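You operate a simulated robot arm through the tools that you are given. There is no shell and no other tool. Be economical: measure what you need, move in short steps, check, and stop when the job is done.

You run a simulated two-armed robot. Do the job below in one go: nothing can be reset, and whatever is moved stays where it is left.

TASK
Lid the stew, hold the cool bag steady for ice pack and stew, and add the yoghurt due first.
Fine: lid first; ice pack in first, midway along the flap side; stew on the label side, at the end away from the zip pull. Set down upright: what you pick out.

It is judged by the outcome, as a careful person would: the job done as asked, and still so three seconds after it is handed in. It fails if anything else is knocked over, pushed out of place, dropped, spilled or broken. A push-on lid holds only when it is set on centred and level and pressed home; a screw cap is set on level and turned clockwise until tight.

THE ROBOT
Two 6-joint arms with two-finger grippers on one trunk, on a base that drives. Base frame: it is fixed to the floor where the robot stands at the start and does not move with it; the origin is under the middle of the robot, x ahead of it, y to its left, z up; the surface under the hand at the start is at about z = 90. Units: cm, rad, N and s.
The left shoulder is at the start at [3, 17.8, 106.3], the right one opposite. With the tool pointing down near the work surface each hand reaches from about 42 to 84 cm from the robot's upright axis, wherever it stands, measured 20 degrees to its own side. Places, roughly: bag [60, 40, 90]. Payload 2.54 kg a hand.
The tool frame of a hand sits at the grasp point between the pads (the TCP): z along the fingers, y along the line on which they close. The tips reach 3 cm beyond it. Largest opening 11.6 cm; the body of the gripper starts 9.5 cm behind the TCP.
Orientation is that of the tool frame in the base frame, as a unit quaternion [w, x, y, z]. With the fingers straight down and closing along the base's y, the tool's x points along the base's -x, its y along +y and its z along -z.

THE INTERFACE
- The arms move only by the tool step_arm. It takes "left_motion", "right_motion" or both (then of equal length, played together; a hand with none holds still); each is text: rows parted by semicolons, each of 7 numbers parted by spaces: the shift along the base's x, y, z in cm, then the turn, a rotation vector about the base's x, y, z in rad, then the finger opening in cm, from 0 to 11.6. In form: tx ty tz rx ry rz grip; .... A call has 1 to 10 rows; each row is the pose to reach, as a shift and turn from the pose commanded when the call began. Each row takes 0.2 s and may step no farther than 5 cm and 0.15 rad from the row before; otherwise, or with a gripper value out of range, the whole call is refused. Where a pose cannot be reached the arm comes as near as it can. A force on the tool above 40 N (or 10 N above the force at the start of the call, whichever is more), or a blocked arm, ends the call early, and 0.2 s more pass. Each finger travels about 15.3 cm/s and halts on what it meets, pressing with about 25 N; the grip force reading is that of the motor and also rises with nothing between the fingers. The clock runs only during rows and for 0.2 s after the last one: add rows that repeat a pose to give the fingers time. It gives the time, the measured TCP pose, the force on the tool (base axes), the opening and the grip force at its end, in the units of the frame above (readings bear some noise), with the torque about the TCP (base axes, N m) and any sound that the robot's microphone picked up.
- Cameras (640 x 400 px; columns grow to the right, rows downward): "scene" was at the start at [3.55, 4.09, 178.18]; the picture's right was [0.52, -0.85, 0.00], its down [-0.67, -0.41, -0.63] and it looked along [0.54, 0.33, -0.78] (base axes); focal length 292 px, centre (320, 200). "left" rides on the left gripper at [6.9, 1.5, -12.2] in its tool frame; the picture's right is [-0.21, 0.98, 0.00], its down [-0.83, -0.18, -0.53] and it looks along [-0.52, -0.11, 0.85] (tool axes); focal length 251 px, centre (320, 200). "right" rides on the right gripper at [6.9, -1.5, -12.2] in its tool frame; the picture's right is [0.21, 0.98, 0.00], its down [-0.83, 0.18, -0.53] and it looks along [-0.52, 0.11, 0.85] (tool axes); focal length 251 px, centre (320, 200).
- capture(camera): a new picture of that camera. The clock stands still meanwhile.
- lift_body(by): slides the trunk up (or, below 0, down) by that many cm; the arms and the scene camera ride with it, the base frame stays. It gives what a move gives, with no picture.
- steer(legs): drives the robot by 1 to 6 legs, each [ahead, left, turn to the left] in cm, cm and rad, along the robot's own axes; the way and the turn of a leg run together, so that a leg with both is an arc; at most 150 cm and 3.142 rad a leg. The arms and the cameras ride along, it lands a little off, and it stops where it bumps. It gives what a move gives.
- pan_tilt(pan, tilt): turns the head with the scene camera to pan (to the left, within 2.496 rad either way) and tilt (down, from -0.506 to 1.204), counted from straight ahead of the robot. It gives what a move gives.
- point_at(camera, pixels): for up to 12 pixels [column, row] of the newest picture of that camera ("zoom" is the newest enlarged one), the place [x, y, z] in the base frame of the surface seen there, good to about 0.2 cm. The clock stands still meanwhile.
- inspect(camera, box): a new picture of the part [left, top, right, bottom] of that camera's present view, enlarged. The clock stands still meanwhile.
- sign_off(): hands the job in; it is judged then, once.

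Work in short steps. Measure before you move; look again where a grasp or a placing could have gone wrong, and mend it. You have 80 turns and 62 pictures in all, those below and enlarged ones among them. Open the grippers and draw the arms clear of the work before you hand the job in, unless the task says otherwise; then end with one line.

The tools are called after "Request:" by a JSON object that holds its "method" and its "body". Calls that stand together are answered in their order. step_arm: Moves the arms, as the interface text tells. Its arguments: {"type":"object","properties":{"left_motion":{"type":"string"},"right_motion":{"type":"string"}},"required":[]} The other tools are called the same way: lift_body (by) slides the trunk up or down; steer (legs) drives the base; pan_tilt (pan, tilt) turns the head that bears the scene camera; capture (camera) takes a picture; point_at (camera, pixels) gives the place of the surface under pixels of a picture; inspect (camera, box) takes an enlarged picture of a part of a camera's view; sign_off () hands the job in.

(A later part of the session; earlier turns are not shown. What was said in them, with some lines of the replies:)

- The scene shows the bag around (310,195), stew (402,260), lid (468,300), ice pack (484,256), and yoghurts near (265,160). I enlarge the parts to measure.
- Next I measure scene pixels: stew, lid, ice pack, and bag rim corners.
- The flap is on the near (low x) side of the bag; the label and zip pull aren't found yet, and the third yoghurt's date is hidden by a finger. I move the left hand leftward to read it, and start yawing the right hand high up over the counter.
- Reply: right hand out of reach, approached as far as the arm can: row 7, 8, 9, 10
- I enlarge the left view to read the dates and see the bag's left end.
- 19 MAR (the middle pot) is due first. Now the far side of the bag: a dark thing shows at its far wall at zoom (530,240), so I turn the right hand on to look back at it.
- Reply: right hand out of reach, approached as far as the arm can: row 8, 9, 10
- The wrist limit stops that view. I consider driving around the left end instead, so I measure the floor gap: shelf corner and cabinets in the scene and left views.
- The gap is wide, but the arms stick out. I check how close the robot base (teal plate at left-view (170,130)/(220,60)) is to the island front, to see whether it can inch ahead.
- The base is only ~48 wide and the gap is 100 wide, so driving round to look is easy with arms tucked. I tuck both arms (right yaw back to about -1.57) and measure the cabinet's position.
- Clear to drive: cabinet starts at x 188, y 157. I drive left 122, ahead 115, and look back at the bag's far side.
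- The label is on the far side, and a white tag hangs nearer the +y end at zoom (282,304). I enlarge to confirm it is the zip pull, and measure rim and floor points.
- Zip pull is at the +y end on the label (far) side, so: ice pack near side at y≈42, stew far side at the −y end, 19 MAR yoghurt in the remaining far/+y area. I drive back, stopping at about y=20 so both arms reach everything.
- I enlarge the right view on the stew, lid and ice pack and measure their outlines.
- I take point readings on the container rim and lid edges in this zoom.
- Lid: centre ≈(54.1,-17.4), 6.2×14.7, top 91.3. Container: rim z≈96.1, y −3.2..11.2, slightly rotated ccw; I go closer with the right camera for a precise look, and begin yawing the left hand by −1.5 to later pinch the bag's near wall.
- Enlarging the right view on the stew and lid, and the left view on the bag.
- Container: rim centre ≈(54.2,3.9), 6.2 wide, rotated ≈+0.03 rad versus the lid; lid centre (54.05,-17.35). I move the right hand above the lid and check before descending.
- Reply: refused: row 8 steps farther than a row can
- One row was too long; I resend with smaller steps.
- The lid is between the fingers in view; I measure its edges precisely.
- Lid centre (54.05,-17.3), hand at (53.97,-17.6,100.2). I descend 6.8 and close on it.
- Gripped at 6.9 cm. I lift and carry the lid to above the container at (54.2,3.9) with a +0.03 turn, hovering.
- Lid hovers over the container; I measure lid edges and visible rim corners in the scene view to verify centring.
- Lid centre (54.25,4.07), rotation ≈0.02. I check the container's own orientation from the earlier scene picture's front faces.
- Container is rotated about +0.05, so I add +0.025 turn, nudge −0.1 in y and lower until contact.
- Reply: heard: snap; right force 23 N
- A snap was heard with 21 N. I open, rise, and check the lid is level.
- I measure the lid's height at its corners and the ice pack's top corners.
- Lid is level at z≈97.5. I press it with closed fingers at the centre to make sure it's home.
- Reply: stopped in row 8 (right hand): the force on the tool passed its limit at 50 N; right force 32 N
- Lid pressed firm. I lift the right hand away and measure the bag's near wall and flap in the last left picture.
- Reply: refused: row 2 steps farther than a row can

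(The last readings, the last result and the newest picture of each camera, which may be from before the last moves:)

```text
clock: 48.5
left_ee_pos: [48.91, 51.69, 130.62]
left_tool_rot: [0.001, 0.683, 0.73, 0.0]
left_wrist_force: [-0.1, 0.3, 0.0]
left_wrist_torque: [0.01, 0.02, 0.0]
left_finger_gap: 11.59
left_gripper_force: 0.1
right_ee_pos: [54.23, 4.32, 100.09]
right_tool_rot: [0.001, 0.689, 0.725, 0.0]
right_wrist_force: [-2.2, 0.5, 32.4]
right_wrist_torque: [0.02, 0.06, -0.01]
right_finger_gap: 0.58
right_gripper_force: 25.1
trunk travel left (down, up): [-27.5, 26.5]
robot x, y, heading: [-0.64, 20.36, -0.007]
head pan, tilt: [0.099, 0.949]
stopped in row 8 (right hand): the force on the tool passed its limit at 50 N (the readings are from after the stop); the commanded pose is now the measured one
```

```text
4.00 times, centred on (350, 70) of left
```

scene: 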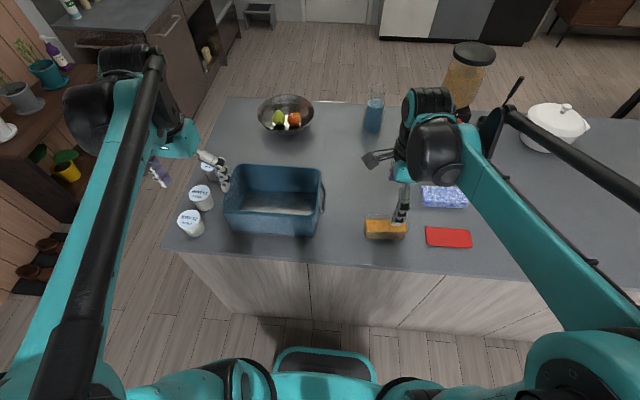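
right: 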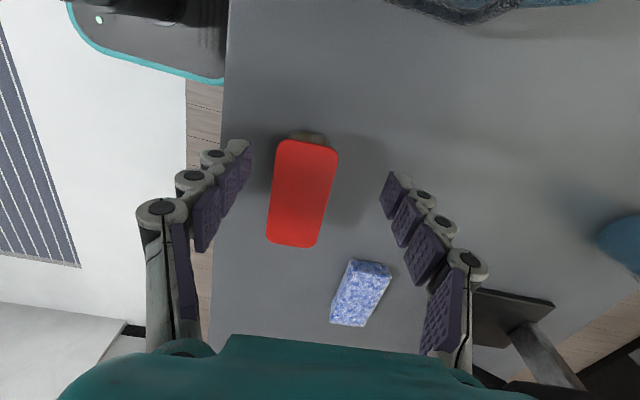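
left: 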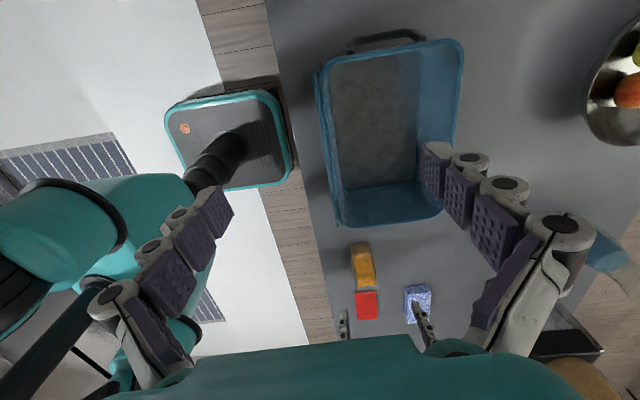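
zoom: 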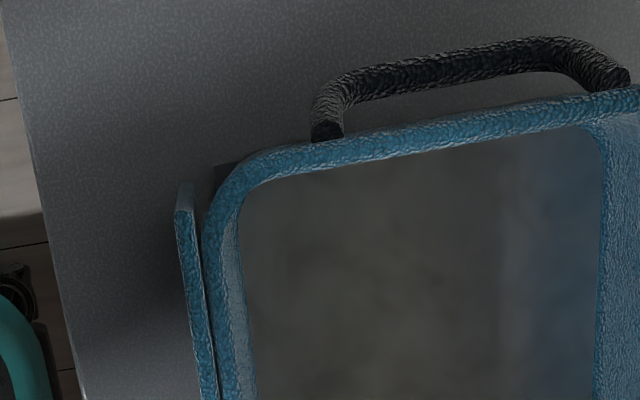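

Near wall inner face x≈50.5, flap outer ≈49.0, rim z 104. I send the left hand down to straddle the wall at (49.75,51) with opening 5, and lift the right hand towards the ice pack.

Request:
{"method": "step_arm", "body": {"left_motion": "0.4 -0.3 -4 0 0 -0.05 6; 0.8 -0.6 -8 0 0 -0.05 5; 0.8 -0.6 -12 0 0 -0.05 5; 0.8 -0.6 -16 0 0 -0.05 5; 0.8 -0.6 -20 0 0 -0.05 5; 0.8 -0.6 -22 0 0 -0.05 5; 0.8 -0.6 -22 0 0 -0.05 5", "right_motion": "0 0 3 0 0 0 0; 0 -2 7 0 0 0 3; 2 -6 9 0 0 0 6; 5 -9.5 10 0 0 0 9; 9 -12.5 10 0 0 0 9; 12 -14 10 0 0 0 9; 12 -14 10 0 0 0 9"}}

Request:
{"method": "capture", "body": {"camera": "left"}}

Request:
{"method": "capture", "body": {"camera": "right"}}

```text
clock: 50.1
left_ee_pos: [49.97, 50.93, 108.53]
left_tool_rot: [0.001, 0.703, 0.711, -0.001]
left_wrist_force: [-0.3, 0.4, 0.2]
left_wrist_torque: [0.0, 0.03, 0.01]
left_finger_gap: 5.01
left_gripper_force: 0.0
right_ee_pos: [66.26, -9.68, 109.9]
right_tool_rot: [0.0, 0.689, 0.725, -0.001]
right_wrist_force: [-0.3, 0.6, -0.1]
right_wrist_torque: [-0.01, -0.01, 0.03]
right_finger_gap: 8.99
right_gripper_force: 0.1
trunk travel left (down, up): [-27.5, 26.5]
robot x, y, heading: [-1.02, 20.61, -0.007]
head pan, tilt: [0.099, 0.949]
```

```text
29 pictures are left
```

left: 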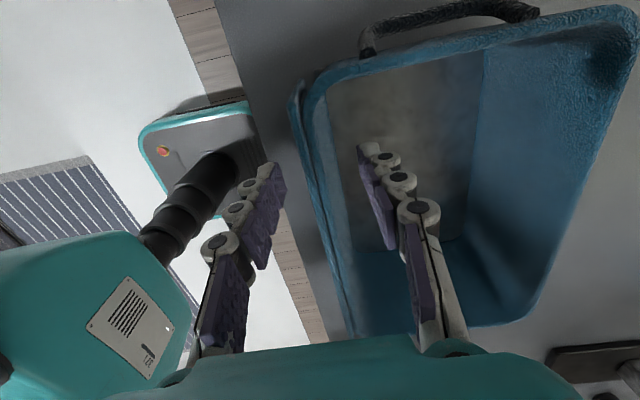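

```text
28 pictures are left
```

right: 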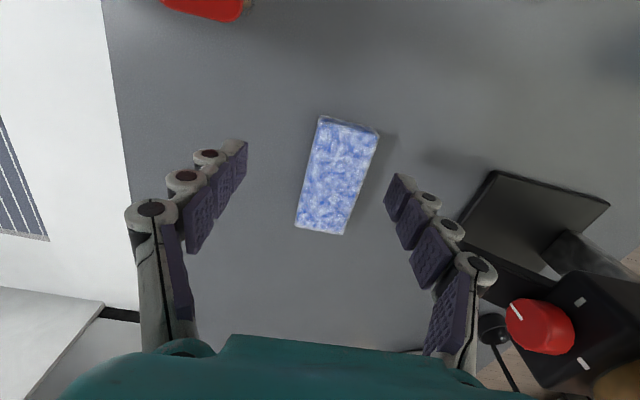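

Left fingers straddle the near wall. I measure the wall at the fingers and the ice pack's edges.

Request:
{"method": "point_at", "body": {"camera": "left", "pixels": [[305, 120], [297, 115], [312, 120], [318, 120], [325, 115], [312, 160], [322, 160], [330, 160], [370, 65], [620, 60], [590, 200], [460, 323]]}}

Request:
{"method": "point_at", "body": {"camera": "right", "pixels": [[324, 124], [372, 134], [340, 230], [299, 222], [312, 170], [363, 180], [348, 125], [320, 226], [335, 175]]}}

```text
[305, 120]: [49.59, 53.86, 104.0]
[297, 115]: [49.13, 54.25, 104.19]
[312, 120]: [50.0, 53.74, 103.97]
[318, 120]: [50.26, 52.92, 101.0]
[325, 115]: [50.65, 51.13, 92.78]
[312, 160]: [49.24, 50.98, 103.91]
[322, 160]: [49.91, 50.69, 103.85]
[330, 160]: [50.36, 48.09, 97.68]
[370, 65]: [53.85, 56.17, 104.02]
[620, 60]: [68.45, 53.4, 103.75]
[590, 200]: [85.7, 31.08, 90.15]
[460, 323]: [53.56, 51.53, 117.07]
```

```text
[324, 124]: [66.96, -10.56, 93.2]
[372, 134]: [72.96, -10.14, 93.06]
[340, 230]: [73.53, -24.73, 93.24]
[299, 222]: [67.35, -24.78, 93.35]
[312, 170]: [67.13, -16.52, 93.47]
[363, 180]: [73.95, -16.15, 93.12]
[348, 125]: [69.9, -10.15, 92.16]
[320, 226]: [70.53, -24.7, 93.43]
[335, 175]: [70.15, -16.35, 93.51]
```

Wall+flap centre x≈49.55; ice pack centre (70.25,-17.5), top 93.4, rotation 0.033. I lower and close the left hand on the wall, and move the right hand down around the ice pack (TCP 94.8).

Request:
{"method": "step_arm", "body": {"left_motion": "-0.35 0 -2 0 0 0 5; -0.35 0 -4 0 0 0 5; -0.35 0 -5.2 0 0 0 5; -0.35 0 -5.2 0 0 0 4; -0.35 0 -5.2 0 0 0 3; -0.35 0 -5.2 0 0 0 2; -0.35 0 -5.2 0 0 0 1; -0.35 0 -5.2 0 0 0 0.5; -0.35 0 -5.2 0 0 0 0.5", "right_motion": "2 -4 0 0 0 0 9; 4 -7.8 0 0 0 -0.015 9; 4 -7.8 -4 0 0 -0.015 9; 4 -7.8 -8 0 0 -0.015 9; 4 -7.8 -12 0 0 -0.015 9; 4 -7.8 -15.1 0 0 -0.015 9; 4 -7.8 -15.1 0 0 -0.015 7; 4 -7.8 -15.1 0 0 -0.015 5; 4 -7.8 -15.1 0 0 -0.015 4"}}

Request:
{"method": "capture", "body": {"camera": "scene"}}

```text
clock: 52.1
left_ee_pos: [49.56, 50.86, 103.19]
left_tool_rot: [0.0, 0.702, 0.712, -0.001]
left_wrist_force: [0.8, -0.3, 1.6]
left_wrist_torque: [-0.13, -0.74, 0.02]
left_finger_gap: 0.82
left_gripper_force: 25.9
right_ee_pos: [70.29, -17.5, 94.72]
right_tool_rot: [-0.001, 0.694, 0.72, -0.001]
right_wrist_force: [0.8, -0.2, -0.6]
right_wrist_torque: [-0.02, -0.01, 0.0]
right_finger_gap: 7.16
right_gripper_force: 25.3
trunk travel left (down, up): [-27.5, 26.5]
robot x, y, heading: [-0.87, 20.09, -0.008]
head pan, tilt: [0.099, 0.949]
```

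```text
27 pictures are left
```

scene: 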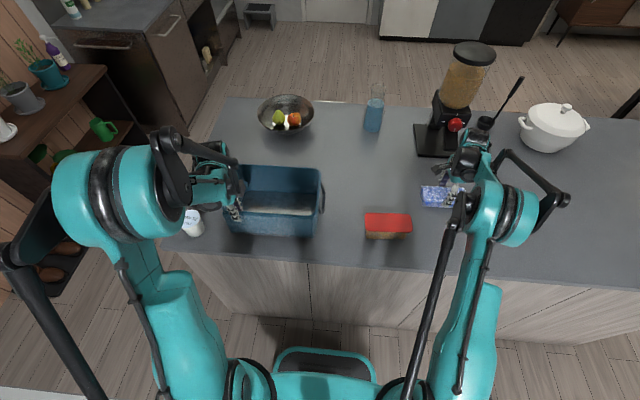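

Both gripped (bag wall; ice pack at 7.2). With both hands upright the wrists would come within ~11 cm, so while the right lifts the pack I re-pinch with the left hand leaned away (+y) by 0.45 rad and slightly further along the wall.

Request:
{"method": "step_arm", "body": {"left_motion": "0 0 0 0 0 0 3; 0 0 0 0 0 0 3; 0 0 3 0 0 0 3; 0 0.5 5 -0.15 0 0 3; 0 1 5 -0.3 0 0 3; 0 1.5 4.5 -0.45 0 0 3; 0 1.5 2 -0.45 0 0 3; 0 1.5 0.2 -0.45 0 0 3; 0 1.5 0.2 -0.45 0 0 1; 0 1.5 0.2 -0.45 0 0 0.3", "right_motion": "0 0 1 0 0 0 4; 0 0 4 0 0 0 4; 0 0 8 0 0 0 4; 0 0 12 0 0 0 4; 0 0 16 0 0 0 4; 0 0 18 0 0 0 4; -2 4 18 0 0 0 4; -4 8 18 0 0 0 4; -6 12 18 0 0 0 4; -8 16 18 0 0 0 4"}}

Request:
{"method": "capture", "body": {"camera": "left"}}

```text
clock: 54.3
left_ee_pos: [49.65, 52.34, 103.56]
left_tool_rot: [0.158, 0.685, 0.694, -0.159]
left_wrist_force: [-0.1, 2.5, 3.9]
left_wrist_torque: [-0.36, -0.85, -0.14]
left_finger_gap: 0.85
left_gripper_force: 24.9
right_ee_pos: [62.45, -1.43, 112.62]
right_tool_rot: [0.0, 0.694, 0.72, -0.001]
right_wrist_force: [0.4, 0.2, -4.5]
right_wrist_torque: [-0.05, 0.02, 0.0]
right_finger_gap: 7.17
right_gripper_force: 25.0
trunk travel left (down, up): [-27.5, 26.5]
robot x, y, heading: [-1.15, 20.38, -0.003]
head pan, tilt: [0.099, 0.949]
```

```text
26 pictures are left
```

left: 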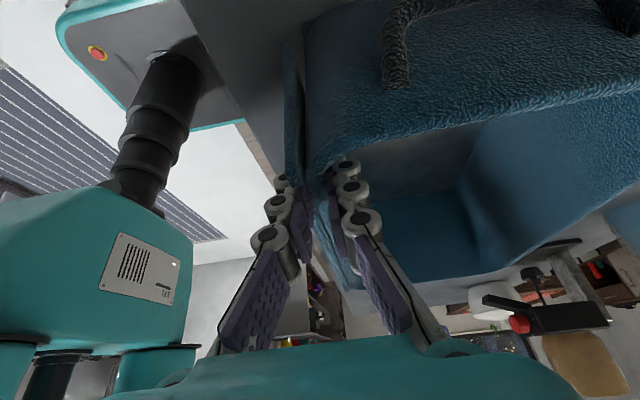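

Pinch holds the wall with the hand leaning away. I carry the ice pack over the bag to (55.7,41.8) at z 112.6.

Request:
{"method": "step_arm", "body": {"right_motion": "-0.7 4.3 0 0 0 0 4; -1.4 8.6 0 0 0 0 4; -2.1 13 0 0 0 0 4; -2.8 17.3 0 0 0 0 4; -3.5 21.6 0.5 0 0 0 4; -4.2 26 0.5 0 0 0 4; -4.9 30.3 0.5 0 0 -0.01 4; -5.6 34.6 0.5 0 0 -0.02 4; -6.3 39 0.5 0 0 -0.025 4; -6.7 43.2 0.5 0 0 -0.025 4"}}

Request:
{"method": "capture", "body": {"camera": "right"}}

Request:
{"method": "capture", "body": {"camera": "scene"}}

```text
clock: 56.5
left_ee_pos: [49.54, 52.44, 103.5]
left_tool_rot: [0.159, 0.683, 0.695, -0.159]
left_wrist_force: [-1.9, 1.7, 4.2]
left_wrist_torque: [-0.72, -0.65, -0.32]
left_finger_gap: 0.84
left_gripper_force: 25.0
right_ee_pos: [55.6, 41.65, 113.35]
right_tool_rot: [0.001, 0.703, 0.711, -0.001]
right_wrist_force: [0.8, 1.0, -3.1]
right_wrist_torque: [0.01, -0.02, 0.03]
right_finger_gap: 7.13
right_gripper_force: 24.7
trunk travel left (down, up): [-27.5, 26.5]
robot x, y, heading: [-0.78, 20.16, -0.012]
head pan, tilt: [0.099, 0.949]
```

```text
25 pictures are left
```

right: 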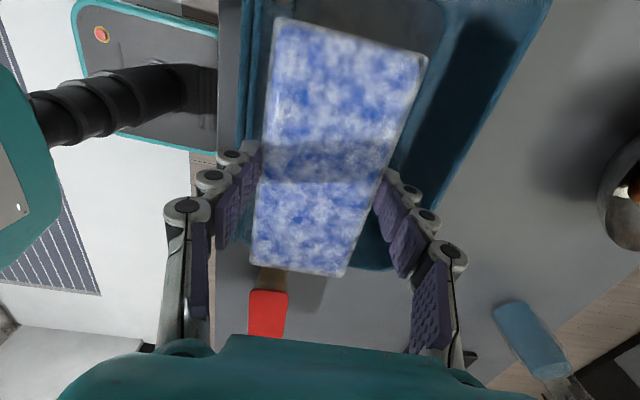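

```text
24 pictures are left
```

scene: 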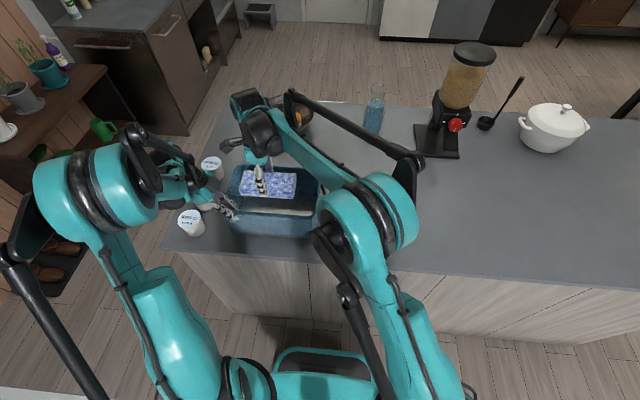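

I measure pack edges versus the bag's walls in the right view before lowering.

Request:
{"method": "point_at", "body": {"camera": "right", "pixels": [[275, 60], [258, 200], [420, 70], [380, 165], [330, 28], [300, 270], [246, 60], [254, 60], [262, 60], [248, 120], [530, 40], [380, 262]]}}

```text
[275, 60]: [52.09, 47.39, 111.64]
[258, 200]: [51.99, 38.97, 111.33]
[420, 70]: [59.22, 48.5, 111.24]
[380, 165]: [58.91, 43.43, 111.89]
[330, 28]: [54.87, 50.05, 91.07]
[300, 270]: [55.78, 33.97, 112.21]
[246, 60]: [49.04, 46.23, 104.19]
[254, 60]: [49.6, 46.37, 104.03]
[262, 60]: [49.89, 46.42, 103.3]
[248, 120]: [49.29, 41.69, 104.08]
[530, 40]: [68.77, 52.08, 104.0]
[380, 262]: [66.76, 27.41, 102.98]
```

Clear: pack x 51.9–59.0, wall inner 49.9, left finger beyond y 50. I lower the ice pack to the bag floor.

Request:
{"method": "step_arm", "body": {"right_motion": "0.1 0 -4 0 0 0 4; 0.1 0 -8 0 0 0 4; 0.1 0 -12 0 0 0 4; 0.1 0 -15 0 0 0 4; 0.1 0 -16.5 0 0 0 4; 0.1 0 -17.1 0 0 0 4; 0.1 0 -17.5 0 0 0 4"}}

```text
clock: 58.1
left_ee_pos: [49.57, 52.35, 103.62]
left_tool_rot: [0.157, 0.684, 0.694, -0.159]
left_wrist_force: [-3.9, 0.1, 4.6]
left_wrist_torque: [-0.17, -0.69, -0.23]
left_finger_gap: 0.82
left_gripper_force: 25.0
right_ee_pos: [55.78, 41.54, 95.65]
right_tool_rot: [-0.001, 0.703, 0.711, -0.001]
right_wrist_force: [0.9, 0.1, -3.8]
right_wrist_torque: [0.03, 0.0, 0.04]
right_finger_gap: 7.16
right_gripper_force: 24.7
trunk travel left (down, up): [-27.5, 26.5]
robot x, y, heading: [-0.62, 20.28, -0.004]
head pan, tilt: [0.099, 0.949]
```

Still carrying its weight; I lower 0.4 more, open slightly, and rise straight out.

Request:
{"method": "step_arm", "body": {"right_motion": "0 0 -0.2 0 0 0 4; 0 0 -0.4 0 0 0 4; 0 0 -0.4 0 0 0 8; 0 0 -0.4 0 0 0 8; 0 0 1.5 0 0 0 8; 0 0 5.5 0 0 0 8; 0 0 10 0 0 0 8; 0 0 14.5 0 0 0 8; 0 0 17 0 0 0 8; 0 -3 17 0 0 0 8"}}

Request:
{"method": "capture", "body": {"camera": "right"}}

```text
clock: 60.3
left_ee_pos: [49.51, 52.29, 103.63]
left_tool_rot: [0.157, 0.684, 0.694, -0.159]
left_wrist_force: [-3.3, -2.8, 1.4]
left_wrist_torque: [0.68, -0.73, -0.15]
left_finger_gap: 0.81
left_gripper_force: 25.3
right_ee_pos: [55.73, 38.66, 112.92]
right_tool_rot: [-0.001, 0.704, 0.711, -0.001]
right_wrist_force: [0.2, -1.3, 0.2]
right_wrist_torque: [-0.02, 0.02, 0.01]
right_finger_gap: 7.98
right_gripper_force: 0.0
trunk travel left (down, up): [-27.5, 26.5]
robot x, y, heading: [-0.99, 19.95, -0.008]
head pan, tilt: [0.099, 0.949]
```

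```text
23 pictures are left
```

right: 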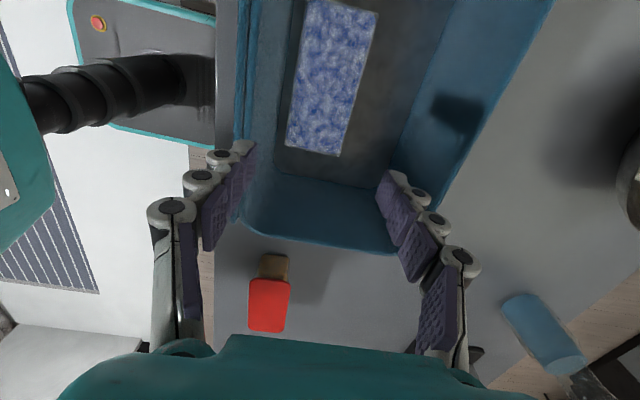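

Ice pack is flat in the bag. I measure its place and the far/−y interior walls for the stew.

Request:
{"method": "point_at", "body": {"camera": "right", "pixels": [[303, 20], [290, 140], [375, 20], [345, 150], [318, 152], [395, 185], [412, 130], [435, 60], [385, 250], [430, 190], [270, 225], [330, 180]]}}

```text
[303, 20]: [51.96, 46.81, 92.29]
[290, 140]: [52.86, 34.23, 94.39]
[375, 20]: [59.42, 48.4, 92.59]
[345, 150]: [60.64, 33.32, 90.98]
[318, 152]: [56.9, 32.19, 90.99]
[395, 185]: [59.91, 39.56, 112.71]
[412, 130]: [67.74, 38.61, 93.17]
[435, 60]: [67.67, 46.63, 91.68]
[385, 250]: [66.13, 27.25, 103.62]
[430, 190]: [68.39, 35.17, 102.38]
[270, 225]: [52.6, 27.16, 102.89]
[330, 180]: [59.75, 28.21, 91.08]
```

Target for the stew: centre (63.1,36.4), between far wall (x≈68) and pack (≤59.2), fingers kept above the pack. I go back to the stew with the right hand while the left keeps holding.

Request:
{"method": "step_arm", "body": {"right_motion": "-0.2 -4.5 0 0 0 0 9; -0.4 -9 0 0 0 0 9; -0.6 -13.5 0 0 0 0.02 9; -0.8 -18 0 0 0 0.04 9; -1 -22.5 0 0 0 0.04 9; -1.2 -27 0 0 0 0.04 9; -1.4 -31.5 0 0 0 0.04 9; -1.45 -34.6 -3 0 0 0.04 9; -1.45 -34.6 -6 0 0 0.04 9; -1.45 -34.6 -9 0 0 0.04 9"}}

Request:
{"method": "capture", "body": {"camera": "right"}}

```text
clock: 62.5
left_ee_pos: [49.6, 52.35, 103.45]
left_tool_rot: [0.156, 0.684, 0.694, -0.159]
left_wrist_force: [-2.5, 0.7, 0.3]
left_wrist_torque: [0.0, -0.62, -0.27]
left_finger_gap: 0.83
left_gripper_force: 25.2
right_ee_pos: [54.51, 3.96, 103.7]
right_tool_rot: [-0.001, 0.689, 0.725, -0.001]
right_wrist_force: [-0.1, -0.5, 0.0]
right_wrist_torque: [0.01, -0.04, 0.0]
right_finger_gap: 8.99
right_gripper_force: 0.0
trunk travel left (down, up): [-27.5, 26.5]
robot x, y, heading: [-0.48, 20.35, -0.009]
head pan, tilt: [0.099, 0.949]
```

```text
22 pictures are left
```

right: 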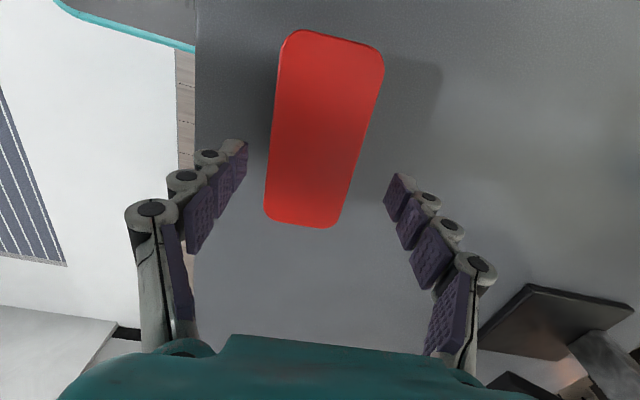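

Request:
{"method": "point_at", "body": {"camera": "right", "pixels": [[280, 75], [268, 180], [378, 85], [354, 180], [338, 36], [300, 223], [295, 36], [372, 52], [334, 222], [270, 212]]}}

```text
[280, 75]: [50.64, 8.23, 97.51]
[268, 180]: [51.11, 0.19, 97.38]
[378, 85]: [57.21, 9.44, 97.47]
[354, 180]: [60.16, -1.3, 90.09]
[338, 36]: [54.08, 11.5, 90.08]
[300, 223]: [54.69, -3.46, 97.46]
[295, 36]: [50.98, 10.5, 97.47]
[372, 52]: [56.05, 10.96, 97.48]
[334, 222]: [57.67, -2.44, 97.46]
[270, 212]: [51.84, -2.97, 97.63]
```

Lid centre ≈(54.2,3.9). I descend to TCP 97.2, close, and lift a little.

Request:
{"method": "step_arm", "body": {"right_motion": "-0.25 0 -3 0 0 0 9; -0.25 0 -5.5 0 0 0 9; -0.25 0 -6.5 0 0 0 9; -0.25 0 -6.5 0 0 0 7.5; -0.25 0 -6.5 0 0 0 5; -0.25 0 -6.5 0 0 0 4; -0.25 0 -6.5 0 0 0 4; -0.25 0 -6 0 0 0 4; -0.25 0 -5 0 0 0 4; -0.25 0 -4 0 0 0 4"}}

Request:
{"method": "inspect", "body": {"camera": "scene", "box": [340, 190, 440, 250]}}

```text
clock: 64.7
left_ee_pos: [49.42, 52.25, 103.56]
left_tool_rot: [0.157, 0.684, 0.695, -0.159]
left_wrist_force: [-3.1, 1.3, 2.5]
left_wrist_torque: [-0.03, -0.75, -0.23]
left_finger_gap: 0.84
left_gripper_force: 24.9
right_ee_pos: [54.12, 4.1, 99.76]
right_tool_rot: [0.0, 0.689, 0.725, -0.001]
right_wrist_force: [-0.4, 0.1, -4.1]
right_wrist_torque: [0.01, 0.01, -0.01]
right_finger_gap: 6.77
right_gripper_force: 25.1
trunk travel left (down, up): [-27.5, 26.5]
robot x, y, heading: [-1.23, 20.43, -0.004]
head pan, tilt: [0.099, 0.949]
```

```text
6.40 times, centred on (390, 220) of scene
```

zoom: 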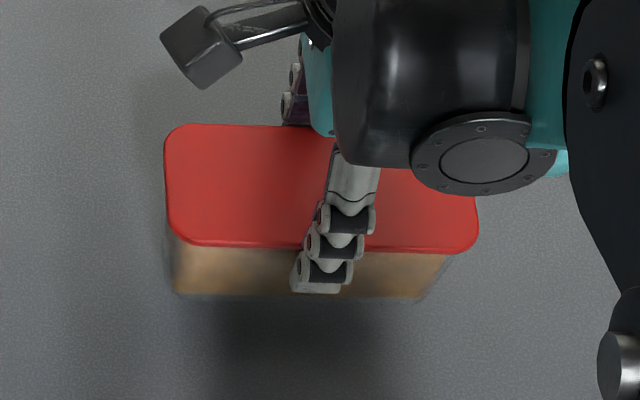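

Container came up with its lid (about 4 N). I lift on and carry it to above (63.1,36.4).

Request:
{"method": "step_arm", "body": {"right_motion": "0 0 4 0 0 0 4; 0 0 8 0 0 0 4; 0 0 12 0 0 0 4; 0.5 1 15 0 0 0 4; 1.5 5 15 0 0 0 4; 2.5 9.5 15 0 0 -0.01 4; 3.5 14 15 0 0 -0.02 4; 4.5 18.5 15 0 0 -0.03 4; 5.5 23 15 0 0 -0.04 4; 6.5 27 15 0 0 -0.05 4"}}

Request:
{"method": "step_arm", "body": {"right_motion": "1 2 0 0 0 0 4; 1.8 4 0 0 0 0 4; 2.5 5.3 0 0 0 0 4; 2.5 5.3 0 0 0 0 4"}}

Request:
{"method": "capture", "body": {"camera": "right"}}

```text
clock: 66.9
left_ee_pos: [49.66, 52.57, 103.46]
left_tool_rot: [0.157, 0.685, 0.694, -0.16]
left_wrist_force: [-2.2, 2.3, 0.2]
left_wrist_torque: [-0.55, -0.64, -0.3]
left_finger_gap: 0.84
left_gripper_force: 24.6
right_ee_pos: [60.62, 31.24, 114.98]
right_tool_rot: [0.0, 0.707, 0.707, -0.001]
right_wrist_force: [-0.4, 0.0, -4.9]
right_wrist_torque: [-0.01, 0.0, 0.04]
right_finger_gap: 6.74
right_gripper_force: 25.0
trunk travel left (down, up): [-27.5, 26.5]
robot x, y, heading: [-0.79, 20.87, -0.006]
head pan, tilt: [0.099, 0.949]
```

```text
clock: 67.9
left_ee_pos: [49.56, 52.51, 103.57]
left_tool_rot: [0.157, 0.684, 0.694, -0.16]
left_wrist_force: [-4.1, 1.7, 2.7]
left_wrist_torque: [-0.14, -0.71, -0.23]
left_finger_gap: 0.83
left_gripper_force: 24.3
right_ee_pos: [63.15, 36.4, 114.7]
right_tool_rot: [0.0, 0.707, 0.707, -0.001]
right_wrist_force: [-1.0, -0.3, -5.4]
right_wrist_torque: [-0.02, 0.0, 0.0]
right_finger_gap: 6.76
right_gripper_force: 24.8
trunk travel left (down, up): [-27.5, 26.5]
robot x, y, heading: [-0.96, 20.4, -0.004]
head pan, tilt: [0.099, 0.949]
```

```text
20 pictures are left
```

right: 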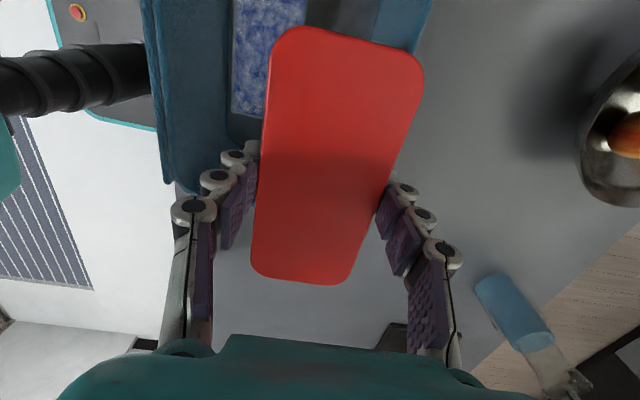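

I check lid extents against the bag rim before lowering.

Request:
{"method": "point_at", "body": {"camera": "right", "pixels": [[267, 100], [256, 220], [420, 90], [375, 210], [350, 38], [300, 278], [425, 25], [410, 48], [190, 180], [235, 105]]}}

```text
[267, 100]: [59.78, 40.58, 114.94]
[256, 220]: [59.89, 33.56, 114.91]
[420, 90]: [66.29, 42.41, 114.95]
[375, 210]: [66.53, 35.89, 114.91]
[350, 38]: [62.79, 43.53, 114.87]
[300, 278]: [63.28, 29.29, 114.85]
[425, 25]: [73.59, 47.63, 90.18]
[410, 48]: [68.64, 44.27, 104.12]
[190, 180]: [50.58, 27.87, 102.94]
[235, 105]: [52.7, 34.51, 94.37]
```

Clear on all sides. I lower the stew slowly into the bag.

Request:
{"method": "step_arm", "body": {"right_motion": "-0.1 0 -4 0 0 0 4; -0.1 0 -7 0 0 0 4; -0.1 0 -10 0 0 0 4; -0.1 0 -12.5 0 0 0 4; -0.1 0 -14.5 0 0 0 4; -0.1 0 -15.5 0 0 0 4; -0.1 0 -16.1 0 0 0 4; -0.1 0 -16.4 0 0 0 4; -0.1 0 -16.4 0 0 0 4"}}

```text
clock: 69.9
left_ee_pos: [49.63, 52.29, 103.57]
left_tool_rot: [0.158, 0.684, 0.694, -0.159]
left_wrist_force: [1.9, -2.6, 1.6]
left_wrist_torque: [0.14, -0.81, -0.15]
left_finger_gap: 0.82
left_gripper_force: 25.4
right_ee_pos: [63.0, 36.32, 98.35]
right_tool_rot: [-0.002, 0.707, 0.707, -0.001]
right_wrist_force: [-5.2, 1.0, -2.0]
right_wrist_torque: [0.03, -0.17, 0.05]
right_finger_gap: 6.77
right_gripper_force: 24.9
trunk travel left (down, up): [-27.5, 26.5]
robot x, y, heading: [-1.17, 20.71, -0.006]
head pan, tilt: [0.099, 0.949]
```

Nearly down, with a slight side force from the far wall; I shift −0.2 in x, lower 0.2 more, open just a little and rise.

Request:
{"method": "step_arm", "body": {"right_motion": "-0.2 0 0 0 0 0 4; -0.25 0 -0.25 0 0 0 4; -0.25 0 -0.25 0 0 0 7.3; -0.25 0 -0.25 0 0 0 7.4; -0.25 0 0.5 0 0 0 7.4; -0.25 0 2 0 0 0 7.4; -0.25 0 5 0 0 0 7.4; -0.25 0 9 0 0 0 7.4; -0.25 0 13.5 0 0 0 7.4; -0.25 0 17 0 0 0 7.4"}}

Request:
{"method": "capture", "body": {"camera": "right"}}

```text
clock: 72.1
left_ee_pos: [49.67, 52.44, 103.49]
left_tool_rot: [0.157, 0.684, 0.694, -0.158]
left_wrist_force: [-0.6, -1.7, 0.0]
left_wrist_torque: [0.19, -0.82, -0.14]
left_finger_gap: 0.84
left_gripper_force: 24.9
right_ee_pos: [62.95, 36.32, 115.41]
right_tool_rot: [-0.001, 0.708, 0.707, -0.001]
right_wrist_force: [0.3, -0.1, 0.5]
right_wrist_torque: [-0.02, 0.02, -0.01]
right_finger_gap: 7.4
right_gripper_force: 0.0
trunk travel left (down, up): [-27.5, 26.5]
robot x, y, heading: [-1.11, 20.61, -0.005]
head pan, tilt: [0.099, 0.949]
```

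```text
19 pictures are left
```

right: 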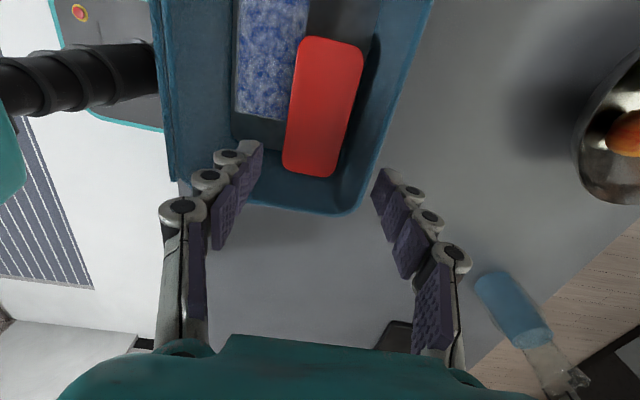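

Both items stand in the bag. I check the lid level and pack position, then the yoghurts from the scene camera after panning left.

Request:
{"method": "point_at", "body": {"camera": "right", "pixels": [[305, 45], [355, 55], [290, 160], [332, 168], [322, 105], [245, 100], [280, 110], [297, 20], [345, 205], [395, 60]]}}

Request:
{"method": "pan_tilt", "body": {"pan": 0.65, "tilt": 0.9}}

Request:
{"method": "capture", "body": {"camera": "scene"}}

```text
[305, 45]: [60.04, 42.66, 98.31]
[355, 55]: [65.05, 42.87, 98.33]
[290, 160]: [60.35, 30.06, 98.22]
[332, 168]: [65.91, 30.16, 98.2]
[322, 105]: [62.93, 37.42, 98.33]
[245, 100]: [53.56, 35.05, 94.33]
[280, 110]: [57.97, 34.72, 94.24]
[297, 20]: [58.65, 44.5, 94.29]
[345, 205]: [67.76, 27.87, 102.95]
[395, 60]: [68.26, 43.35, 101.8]
```

```text
clock: 73.1
left_ee_pos: [49.53, 52.24, 103.58]
left_tool_rot: [0.156, 0.685, 0.694, -0.158]
left_wrist_force: [-0.3, -1.6, 0.1]
left_wrist_torque: [-0.01, -0.79, -0.14]
left_finger_gap: 0.81
left_gripper_force: 25.2
right_ee_pos: [62.91, 36.35, 115.22]
right_tool_rot: [-0.001, 0.707, 0.708, 0.0]
right_wrist_force: [0.7, 0.0, 0.2]
right_wrist_torque: [0.01, 0.01, -0.03]
right_finger_gap: 7.38
right_gripper_force: 0.0
trunk travel left (down, up): [-27.5, 26.5]
robot x, y, heading: [-0.67, 20.39, -0.009]
head pan, tilt: [0.649, 0.901]
```

```text
18 pictures are left
```

scene: 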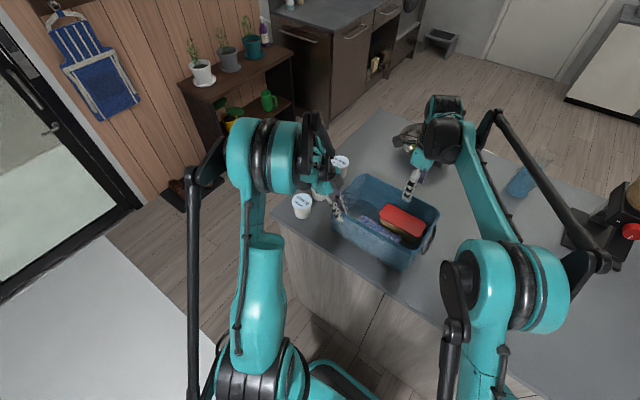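

Lid is level at 98.3 and the pack is undisturbed. I release the bag wall with the left hand, rise and straighten it, and draw the right hand away.

Request:
{"method": "step_arm", "body": {"left_motion": "0 0 0 0 0 0 3; 0 0 0 0 0 0 3; 0 0.5 2 0 0 0 3; 0 1 6 0 0 0 4; 0 1.5 10 0.15 0 0 6; 0 2 14 0.3 0 0 8; 0 3 18 0.45 0 0 9; 0 4 21 0.45 0 0 9; 0 5 21 0.45 0 0 9; 0 5 21 0.45 0 0 9", "right_motion": "-1 -4 0.5 0 0 0 7.4; -2 -8 1 0 0 0 7.4; -3 -12 1.5 0 0 0 7.4; -4 -16 2 0 0 0 7.4; -5 -20 2.5 0 0 0 7.4; -6 -24 3 0 0 0 7.4; -7 -28 3.5 0 0 0 7.4; -8 -32 4 0 0 0 7.4; -9 -36 4.5 0 0 0 7.4; -10 -39 5 0 0 0 7.4"}}

Request:
{"method": "step_arm", "body": {"left_motion": "0.5 1 0 0 0 0.15 9; 1 2 0 0 0 0.3 9; 1.5 3 0 0 0 0.45 9; 2 4 0 0 0 0.6 9; 2.5 5 0 0 0 0.75 9; 3 6 0 0 0 0.9 9; 3 7 0 0 0 1.05 9; 3 8 0 0 0 1.2 9; 3 9 0 0 0 1.35 9; 3 10 0 0 0 1.5 9"}}

Request:
{"method": "capture", "body": {"camera": "left"}}

```text
clock: 75.3
left_ee_pos: [49.61, 57.4, 124.36]
left_tool_rot: [-0.001, 0.702, 0.712, 0.0]
left_wrist_force: [0.1, 0.0, 0.8]
left_wrist_torque: [0.01, -0.01, 0.0]
left_finger_gap: 8.98
left_gripper_force: 0.1
right_ee_pos: [52.73, -3.01, 120.44]
right_tool_rot: [-0.001, 0.707, 0.708, -0.001]
right_wrist_force: [0.2, -1.3, 0.0]
right_wrist_torque: [0.0, -0.01, 0.03]
right_finger_gap: 7.41
right_gripper_force: 0.0
trunk travel left (down, up): [-27.5, 26.5]
robot x, y, heading: [-0.7, 20.36, -0.004]
head pan, tilt: [0.649, 0.901]
```

```text
clock: 77.5
left_ee_pos: [52.56, 67.43, 124.42]
left_tool_rot: [0.0, 0.027, 1.0, 0.0]
left_wrist_force: [-0.4, -0.2, 0.5]
left_wrist_torque: [-0.01, 0.01, 0.03]
left_finger_gap: 9.01
left_gripper_force: 0.0
right_ee_pos: [52.81, -2.97, 120.44]
right_tool_rot: [-0.001, 0.707, 0.707, -0.001]
right_wrist_force: [-0.1, 0.2, 0.2]
right_wrist_torque: [-0.02, 0.0, 0.02]
right_finger_gap: 7.4
right_gripper_force: 0.1
trunk travel left (down, up): [-27.5, 26.5]
robot x, y, heading: [-0.96, 20.67, -0.011]
head pan, tilt: [0.649, 0.901]
```

```text
17 pictures are left
```

left: 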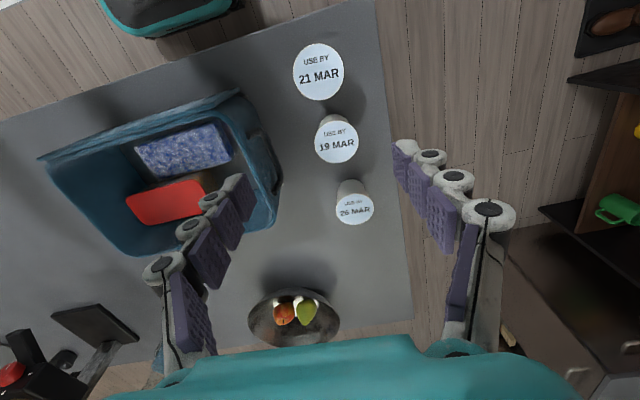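

Dates are plain: 19 MAR at left-view (336,143) is the middle pot. I measure its top and its neighbours, plus the free area in the bag.

Request:
{"method": "point_at", "body": {"camera": "left", "pixels": [[336, 143], [317, 140], [355, 143], [337, 124], [337, 160], [320, 95], [355, 195], [336, 208], [205, 180], [272, 205], [260, 160], [195, 183]]}}

Request:
{"method": "inspect", "body": {"camera": "left", "box": [40, 60, 400, 270]}}

```text
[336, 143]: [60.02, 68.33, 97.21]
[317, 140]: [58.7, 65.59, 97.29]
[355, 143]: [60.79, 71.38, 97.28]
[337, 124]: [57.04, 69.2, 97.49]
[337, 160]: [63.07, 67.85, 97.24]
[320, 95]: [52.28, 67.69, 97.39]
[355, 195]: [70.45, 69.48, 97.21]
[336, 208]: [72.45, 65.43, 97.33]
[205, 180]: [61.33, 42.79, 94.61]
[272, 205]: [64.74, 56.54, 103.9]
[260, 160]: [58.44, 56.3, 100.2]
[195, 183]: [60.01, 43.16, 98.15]
```

```text
1.78 times, centred on (220, 165) of left
```

zoom: 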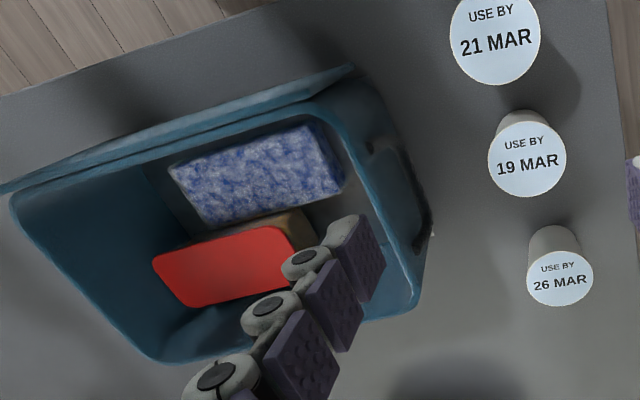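

Pot centre (60.05,68.5), top z 97.3, diameter ≈6. I go above it and down to TCP 95.6 with opening 9.

Request:
{"method": "step_arm", "body": {"left_motion": "3 0.3 -2 0 0 0 9; 6 0.7 -5 0 0 0 9; 7.5 1.05 -9 0 0 0 9; 7.5 1.05 -13.5 0 0 0 9; 7.5 1.05 -18 0 0 0 9; 7.5 1.05 -22 0 0 0 9; 7.5 1.05 -22 0 0 0 9"}}

Request:
{"method": "capture", "body": {"camera": "left"}}

```text
clock: 79.1
left_ee_pos: [60.36, 68.64, 102.53]
left_tool_rot: [0.001, 0.028, 1.0, 0.001]
left_wrist_force: [-0.1, -0.2, 0.2]
left_wrist_torque: [0.04, 0.0, 0.02]
left_finger_gap: 9.0
left_gripper_force: 0.1
right_ee_pos: [52.75, -2.88, 120.42]
right_tool_rot: [-0.001, 0.708, 0.707, -0.001]
right_wrist_force: [0.8, 0.4, 0.2]
right_wrist_torque: [0.04, -0.04, 0.0]
right_finger_gap: 7.39
right_gripper_force: 0.0
trunk travel left (down, up): [-27.5, 26.5]
robot x, y, heading: [-0.61, 20.28, -0.008]
head pan, tilt: [0.649, 0.901]
```

```text
15 pictures are left
```

left: 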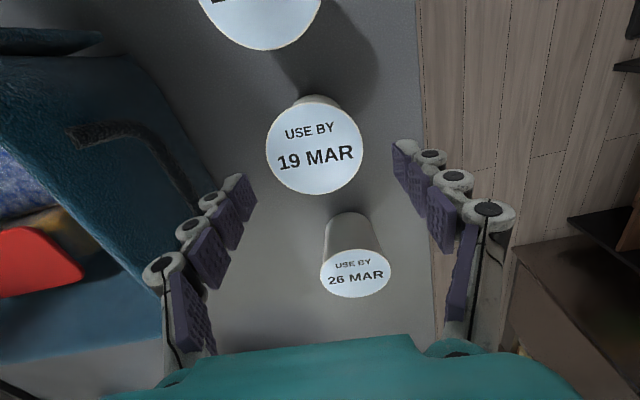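

The 19 MAR pot is centred between the fingers. I descend, grip, and lift straight.

Request:
{"method": "step_arm", "body": {"left_motion": "-0.3 -0.1 -3 0 0 0 9; -0.3 -0.1 -5.5 0 0 0 9; -0.3 -0.1 -6.9 0 0 0 9; -0.3 -0.1 -6.9 0 0 0 7; -0.3 -0.1 -6.9 0 0 0 5; -0.3 -0.1 -6.9 0 0 0 4; -0.3 -0.1 -6.9 0 0 0 4; -0.3 -0.1 -5 0 0 0 4; -0.3 -0.1 -1 0 0 0 4; -0.3 -0.1 3 0 0 0 4"}}

Request:
{"method": "capture", "body": {"camera": "left"}}

```text
clock: 81.3
left_ee_pos: [59.91, 68.44, 105.63]
left_tool_rot: [0.002, 0.029, 1.0, 0.0]
left_wrist_force: [0.0, 0.4, -1.8]
left_wrist_torque: [0.01, 0.01, -0.02]
left_finger_gap: 6.89
left_gripper_force: 24.8
right_ee_pos: [52.78, -2.98, 120.54]
right_tool_rot: [-0.001, 0.707, 0.707, -0.001]
right_wrist_force: [-0.2, -0.6, 0.7]
right_wrist_torque: [-0.01, 0.02, -0.01]
right_finger_gap: 7.41
right_gripper_force: 0.1
trunk travel left (down, up): [-27.5, 26.5]
robot x, y, heading: [-0.88, 20.12, -0.008]
head pan, tilt: [0.649, 0.901]
```

```text
14 pictures are left
```

left: 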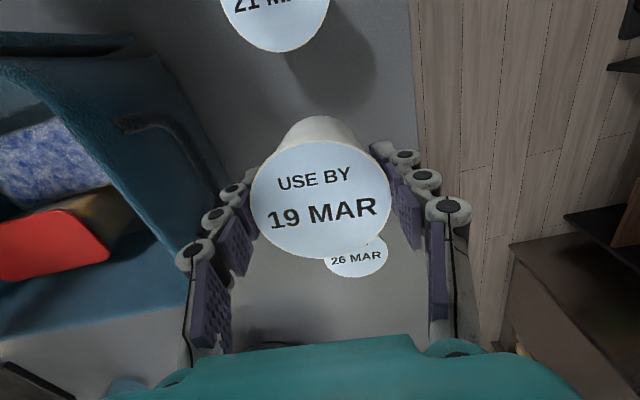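

Pot held upright. I raise it and carry it over the free far/+y area of the bag, (63.3,49.4).

Request:
{"method": "step_arm", "body": {"left_motion": "0 0 4 0 0 0 4; 0 0 8 0 0 0 4; 0.7 -4 8.5 0 0 0 4; 1.4 -8 8.5 0 0 0 4; 2.2 -12 8.5 0 0 0 4; 2.9 -16 8.5 0 0 0 4; 3.4 -19 8.5 0 0 0 4; 3.4 -19 8.5 0 0 0 4; 3.4 -19 8.5 0 0 0 4"}}

Request:
{"method": "capture", "body": {"camera": "left"}}

Request:
{"method": "inspect", "body": {"camera": "scene", "box": [260, 130, 460, 280]}}

```text
clock: 83.3
left_ee_pos: [63.4, 49.46, 113.95]
left_tool_rot: [0.0, 0.03, 1.0, 0.0]
left_wrist_force: [-1.1, 0.0, -0.9]
left_wrist_torque: [-0.04, 0.03, 0.02]
left_finger_gap: 6.9
left_gripper_force: 25.4
right_ee_pos: [52.93, -2.85, 120.46]
right_tool_rot: [-0.001, 0.708, 0.707, -0.001]
right_wrist_force: [0.7, 0.0, 0.6]
right_wrist_torque: [0.0, -0.02, 0.01]
right_finger_gap: 7.39
right_gripper_force: 0.0
trunk travel left (down, up): [-27.5, 26.5]
robot x, y, heading: [-0.91, 20.77, -0.005]
head pan, tilt: [0.649, 0.901]
```

```text
13 pictures are left
```

left: 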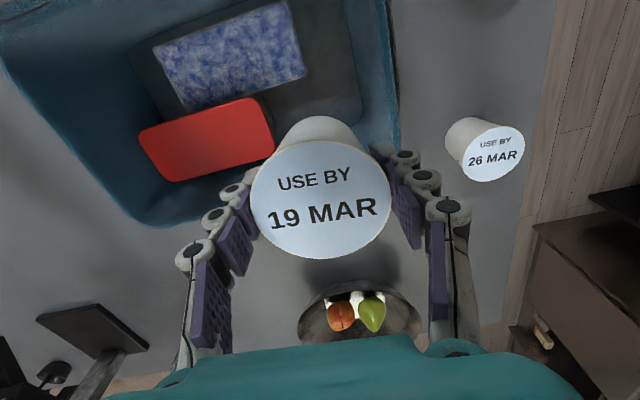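

```text
2.67 times, centred on (360, 205) of scene
```

zoom: 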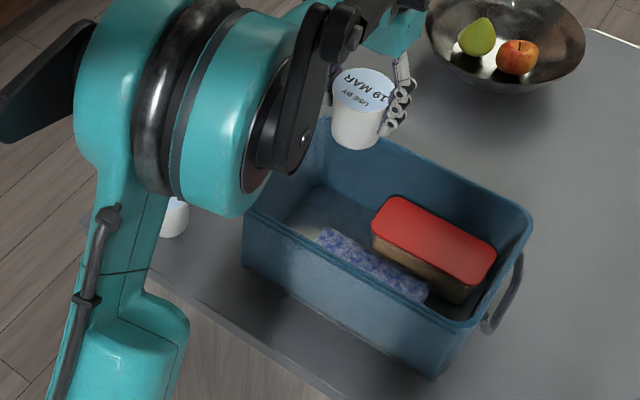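

I measure the end wall, lid end and cup before lowering.

Request:
{"method": "point_at", "body": {"camera": "left", "pixels": [[380, 60], [392, 60], [385, 130], [396, 130], [370, 120], [272, 150], [262, 105], [255, 200], [390, 200], [325, 250], [300, 75], [340, 100]]}}

```text
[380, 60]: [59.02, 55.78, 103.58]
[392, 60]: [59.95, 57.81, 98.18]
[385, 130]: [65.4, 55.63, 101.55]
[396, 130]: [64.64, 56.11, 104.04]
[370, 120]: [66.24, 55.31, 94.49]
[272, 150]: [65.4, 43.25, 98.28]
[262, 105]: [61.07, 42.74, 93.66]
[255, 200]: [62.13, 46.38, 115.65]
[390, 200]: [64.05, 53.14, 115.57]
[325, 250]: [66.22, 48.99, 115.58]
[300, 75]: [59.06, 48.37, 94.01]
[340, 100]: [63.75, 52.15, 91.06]
```

Space y 43.4–55.3, fingers span ~44.9–54.0: fits. I lower the pot.

Request:
{"method": "step_arm", "body": {"left_motion": "0 -0.1 -4 0 0 0 4; 0 -0.1 -8 0 0 0 4; 0 -0.1 -11 0 0 0 4; 0 -0.1 -14 0 0 0 4; 0 -0.1 -16 0 0 0 4; 0 -0.1 -16.8 0 0 0 4; 0 -0.1 -17.2 0 0 0 4; 0 -0.1 -17.4 0 0 0 4; 0 -0.1 -17.4 0 0 0 4"}}

```text
clock: 85.3
left_ee_pos: [63.31, 49.37, 96.58]
left_tool_rot: [0.001, 0.029, 1.0, 0.0]
left_wrist_force: [-0.1, -0.5, -2.2]
left_wrist_torque: [-0.03, -0.02, 0.0]
left_finger_gap: 6.89
left_gripper_force: 24.7
right_ee_pos: [52.81, -2.76, 120.42]
right_tool_rot: [-0.001, 0.706, 0.708, -0.001]
right_wrist_force: [0.1, 0.7, 0.0]
right_wrist_torque: [-0.01, -0.01, -0.03]
right_finger_gap: 7.42
right_gripper_force: 0.0
trunk travel left (down, up): [-27.5, 26.5]
robot x, y, heading: [-1.02, 20.43, -0.005]
head pan, tilt: [0.649, 0.901]
```

Still bearing the pot's weight; I lower 0.3 more, open slightly, and rise straight out.

Request:
{"method": "step_arm", "body": {"left_motion": "0 0 -0.2 0 0 0 4; 0 0 -0.35 0 0 0 4; 0 0 -0.35 0 0 0 7.5; 0 0 -0.35 0 0 0 7.6; 0 0 0.5 0 0 0 7.6; 0 0 3 0 0 0 7.6; 0 0 7.5 0 0 0 7.6; 0 0 12 0 0 0 7.6; 0 0 16.5 0 0 0 7.6; 0 0 21 0 0 0 7.6"}}

Request:
{"method": "capture", "body": {"camera": "left"}}

```text
clock: 87.5
left_ee_pos: [63.17, 49.14, 117.87]
left_tool_rot: [0.0, 0.029, 1.0, 0.001]
left_wrist_force: [-0.2, 0.3, 0.4]
left_wrist_torque: [-0.01, -0.02, 0.01]
left_finger_gap: 7.6
left_gripper_force: 0.1
right_ee_pos: [52.78, -2.83, 120.46]
right_tool_rot: [-0.001, 0.706, 0.708, -0.001]
right_wrist_force: [0.6, -0.7, -0.6]
right_wrist_torque: [-0.03, 0.02, 0.02]
right_finger_gap: 7.41
right_gripper_force: 0.1
trunk travel left (down, up): [-27.5, 26.5]
robot x, y, heading: [-0.97, 19.99, -0.005]
head pan, tilt: [0.649, 0.901]
```

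```text
11 pictures are left
```

left: 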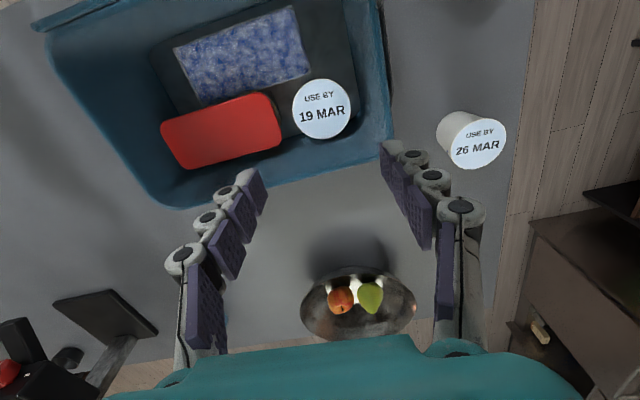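

All three are in the bag, the pot standing with its date up. I draw the left arm back clear and take final checks.

Request:
{"method": "point_at", "body": {"camera": "left", "pixels": [[300, 105], [345, 110], [322, 85], [322, 132], [180, 130], [270, 105], [275, 135], [190, 160]]}}

Request:
{"method": "step_arm", "body": {"left_motion": "-2 0 3 0 0 0 7.6; -5.5 0.5 6 0 0 0 7.6; -9.5 1 8 0 0 0 7.6; -13.5 2 9 0 0 0 8; -17.5 3 10 0 0 0 9; -21.5 4 10 0 0 0 10; -25 5 10 0 0 0 11; -25 5 10 0 0 0 11", "right_motion": "-1 -3 0 0 0 0 8; -2 -6 0 0 0 0 9; -3 -9 0 0 0 0 10; -4 -12 0 0 0 0 11; -5 -15 0 0 0 0 11; -5 -15 0 0 0 0 11; -5 -15 0 0 0 0 11; -5 -15 0 0 0 0 11"}}

Request:
{"method": "capture", "body": {"camera": "left"}}

Request:
{"method": "capture", "body": {"camera": "scene"}}

```text
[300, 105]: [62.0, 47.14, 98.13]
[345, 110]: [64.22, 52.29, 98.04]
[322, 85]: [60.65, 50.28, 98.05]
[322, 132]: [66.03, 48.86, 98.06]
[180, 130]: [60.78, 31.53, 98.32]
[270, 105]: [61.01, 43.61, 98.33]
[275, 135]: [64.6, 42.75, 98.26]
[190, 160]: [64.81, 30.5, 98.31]
```

```text
clock: 89.3
left_ee_pos: [38.33, 54.51, 127.46]
left_tool_rot: [0.0, 0.029, 1.0, 0.0]
left_wrist_force: [0.5, 0.5, -1.8]
left_wrist_torque: [-0.01, 0.03, -0.02]
left_finger_gap: 10.98
left_gripper_force: 0.0
right_ee_pos: [47.86, -17.68, 120.32]
right_tool_rot: [-0.001, 0.707, 0.708, -0.001]
right_wrist_force: [0.5, 0.4, -0.2]
right_wrist_torque: [0.01, 0.04, -0.01]
right_finger_gap: 10.98
right_gripper_force: 0.0
trunk travel left (down, up): [-27.5, 26.5]
robot x, y, heading: [-0.94, 20.32, -0.009]
head pan, tilt: [0.649, 0.901]
```

```text
10 pictures are left
```

left: 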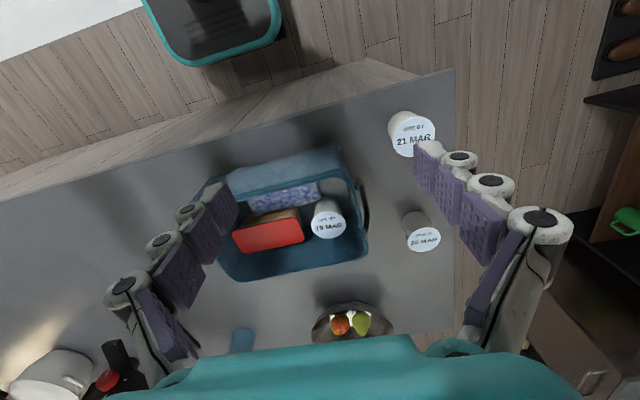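

```text
9 pictures are left
```

scene: 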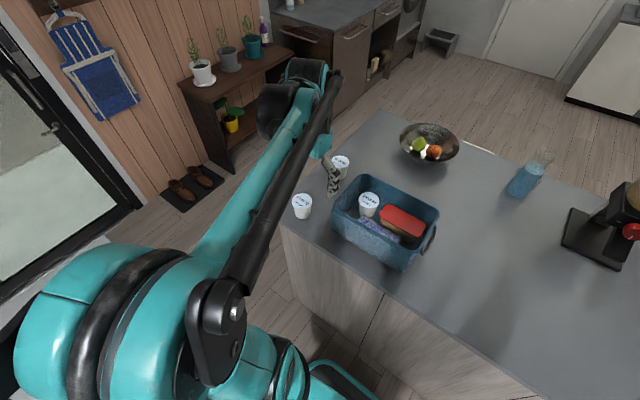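

The lidded stew, ice pack and 19 MAR pot sit level in the bag. The other pots stand untouched and both arms are clear, so I hand the job in.

Request:
{"method": "sign_off", "body": {}}

```text
The job is handed in.
```

The stew is lidded and in the cool bag with the ice pack and the 19 MAR yoghurt, all standing level. The lid went on first; I heard it snap. I held the bag steady for the ice pack and then the stew, with the ice pack midway along the flap side and the stew on the label side, away from the zip pull.
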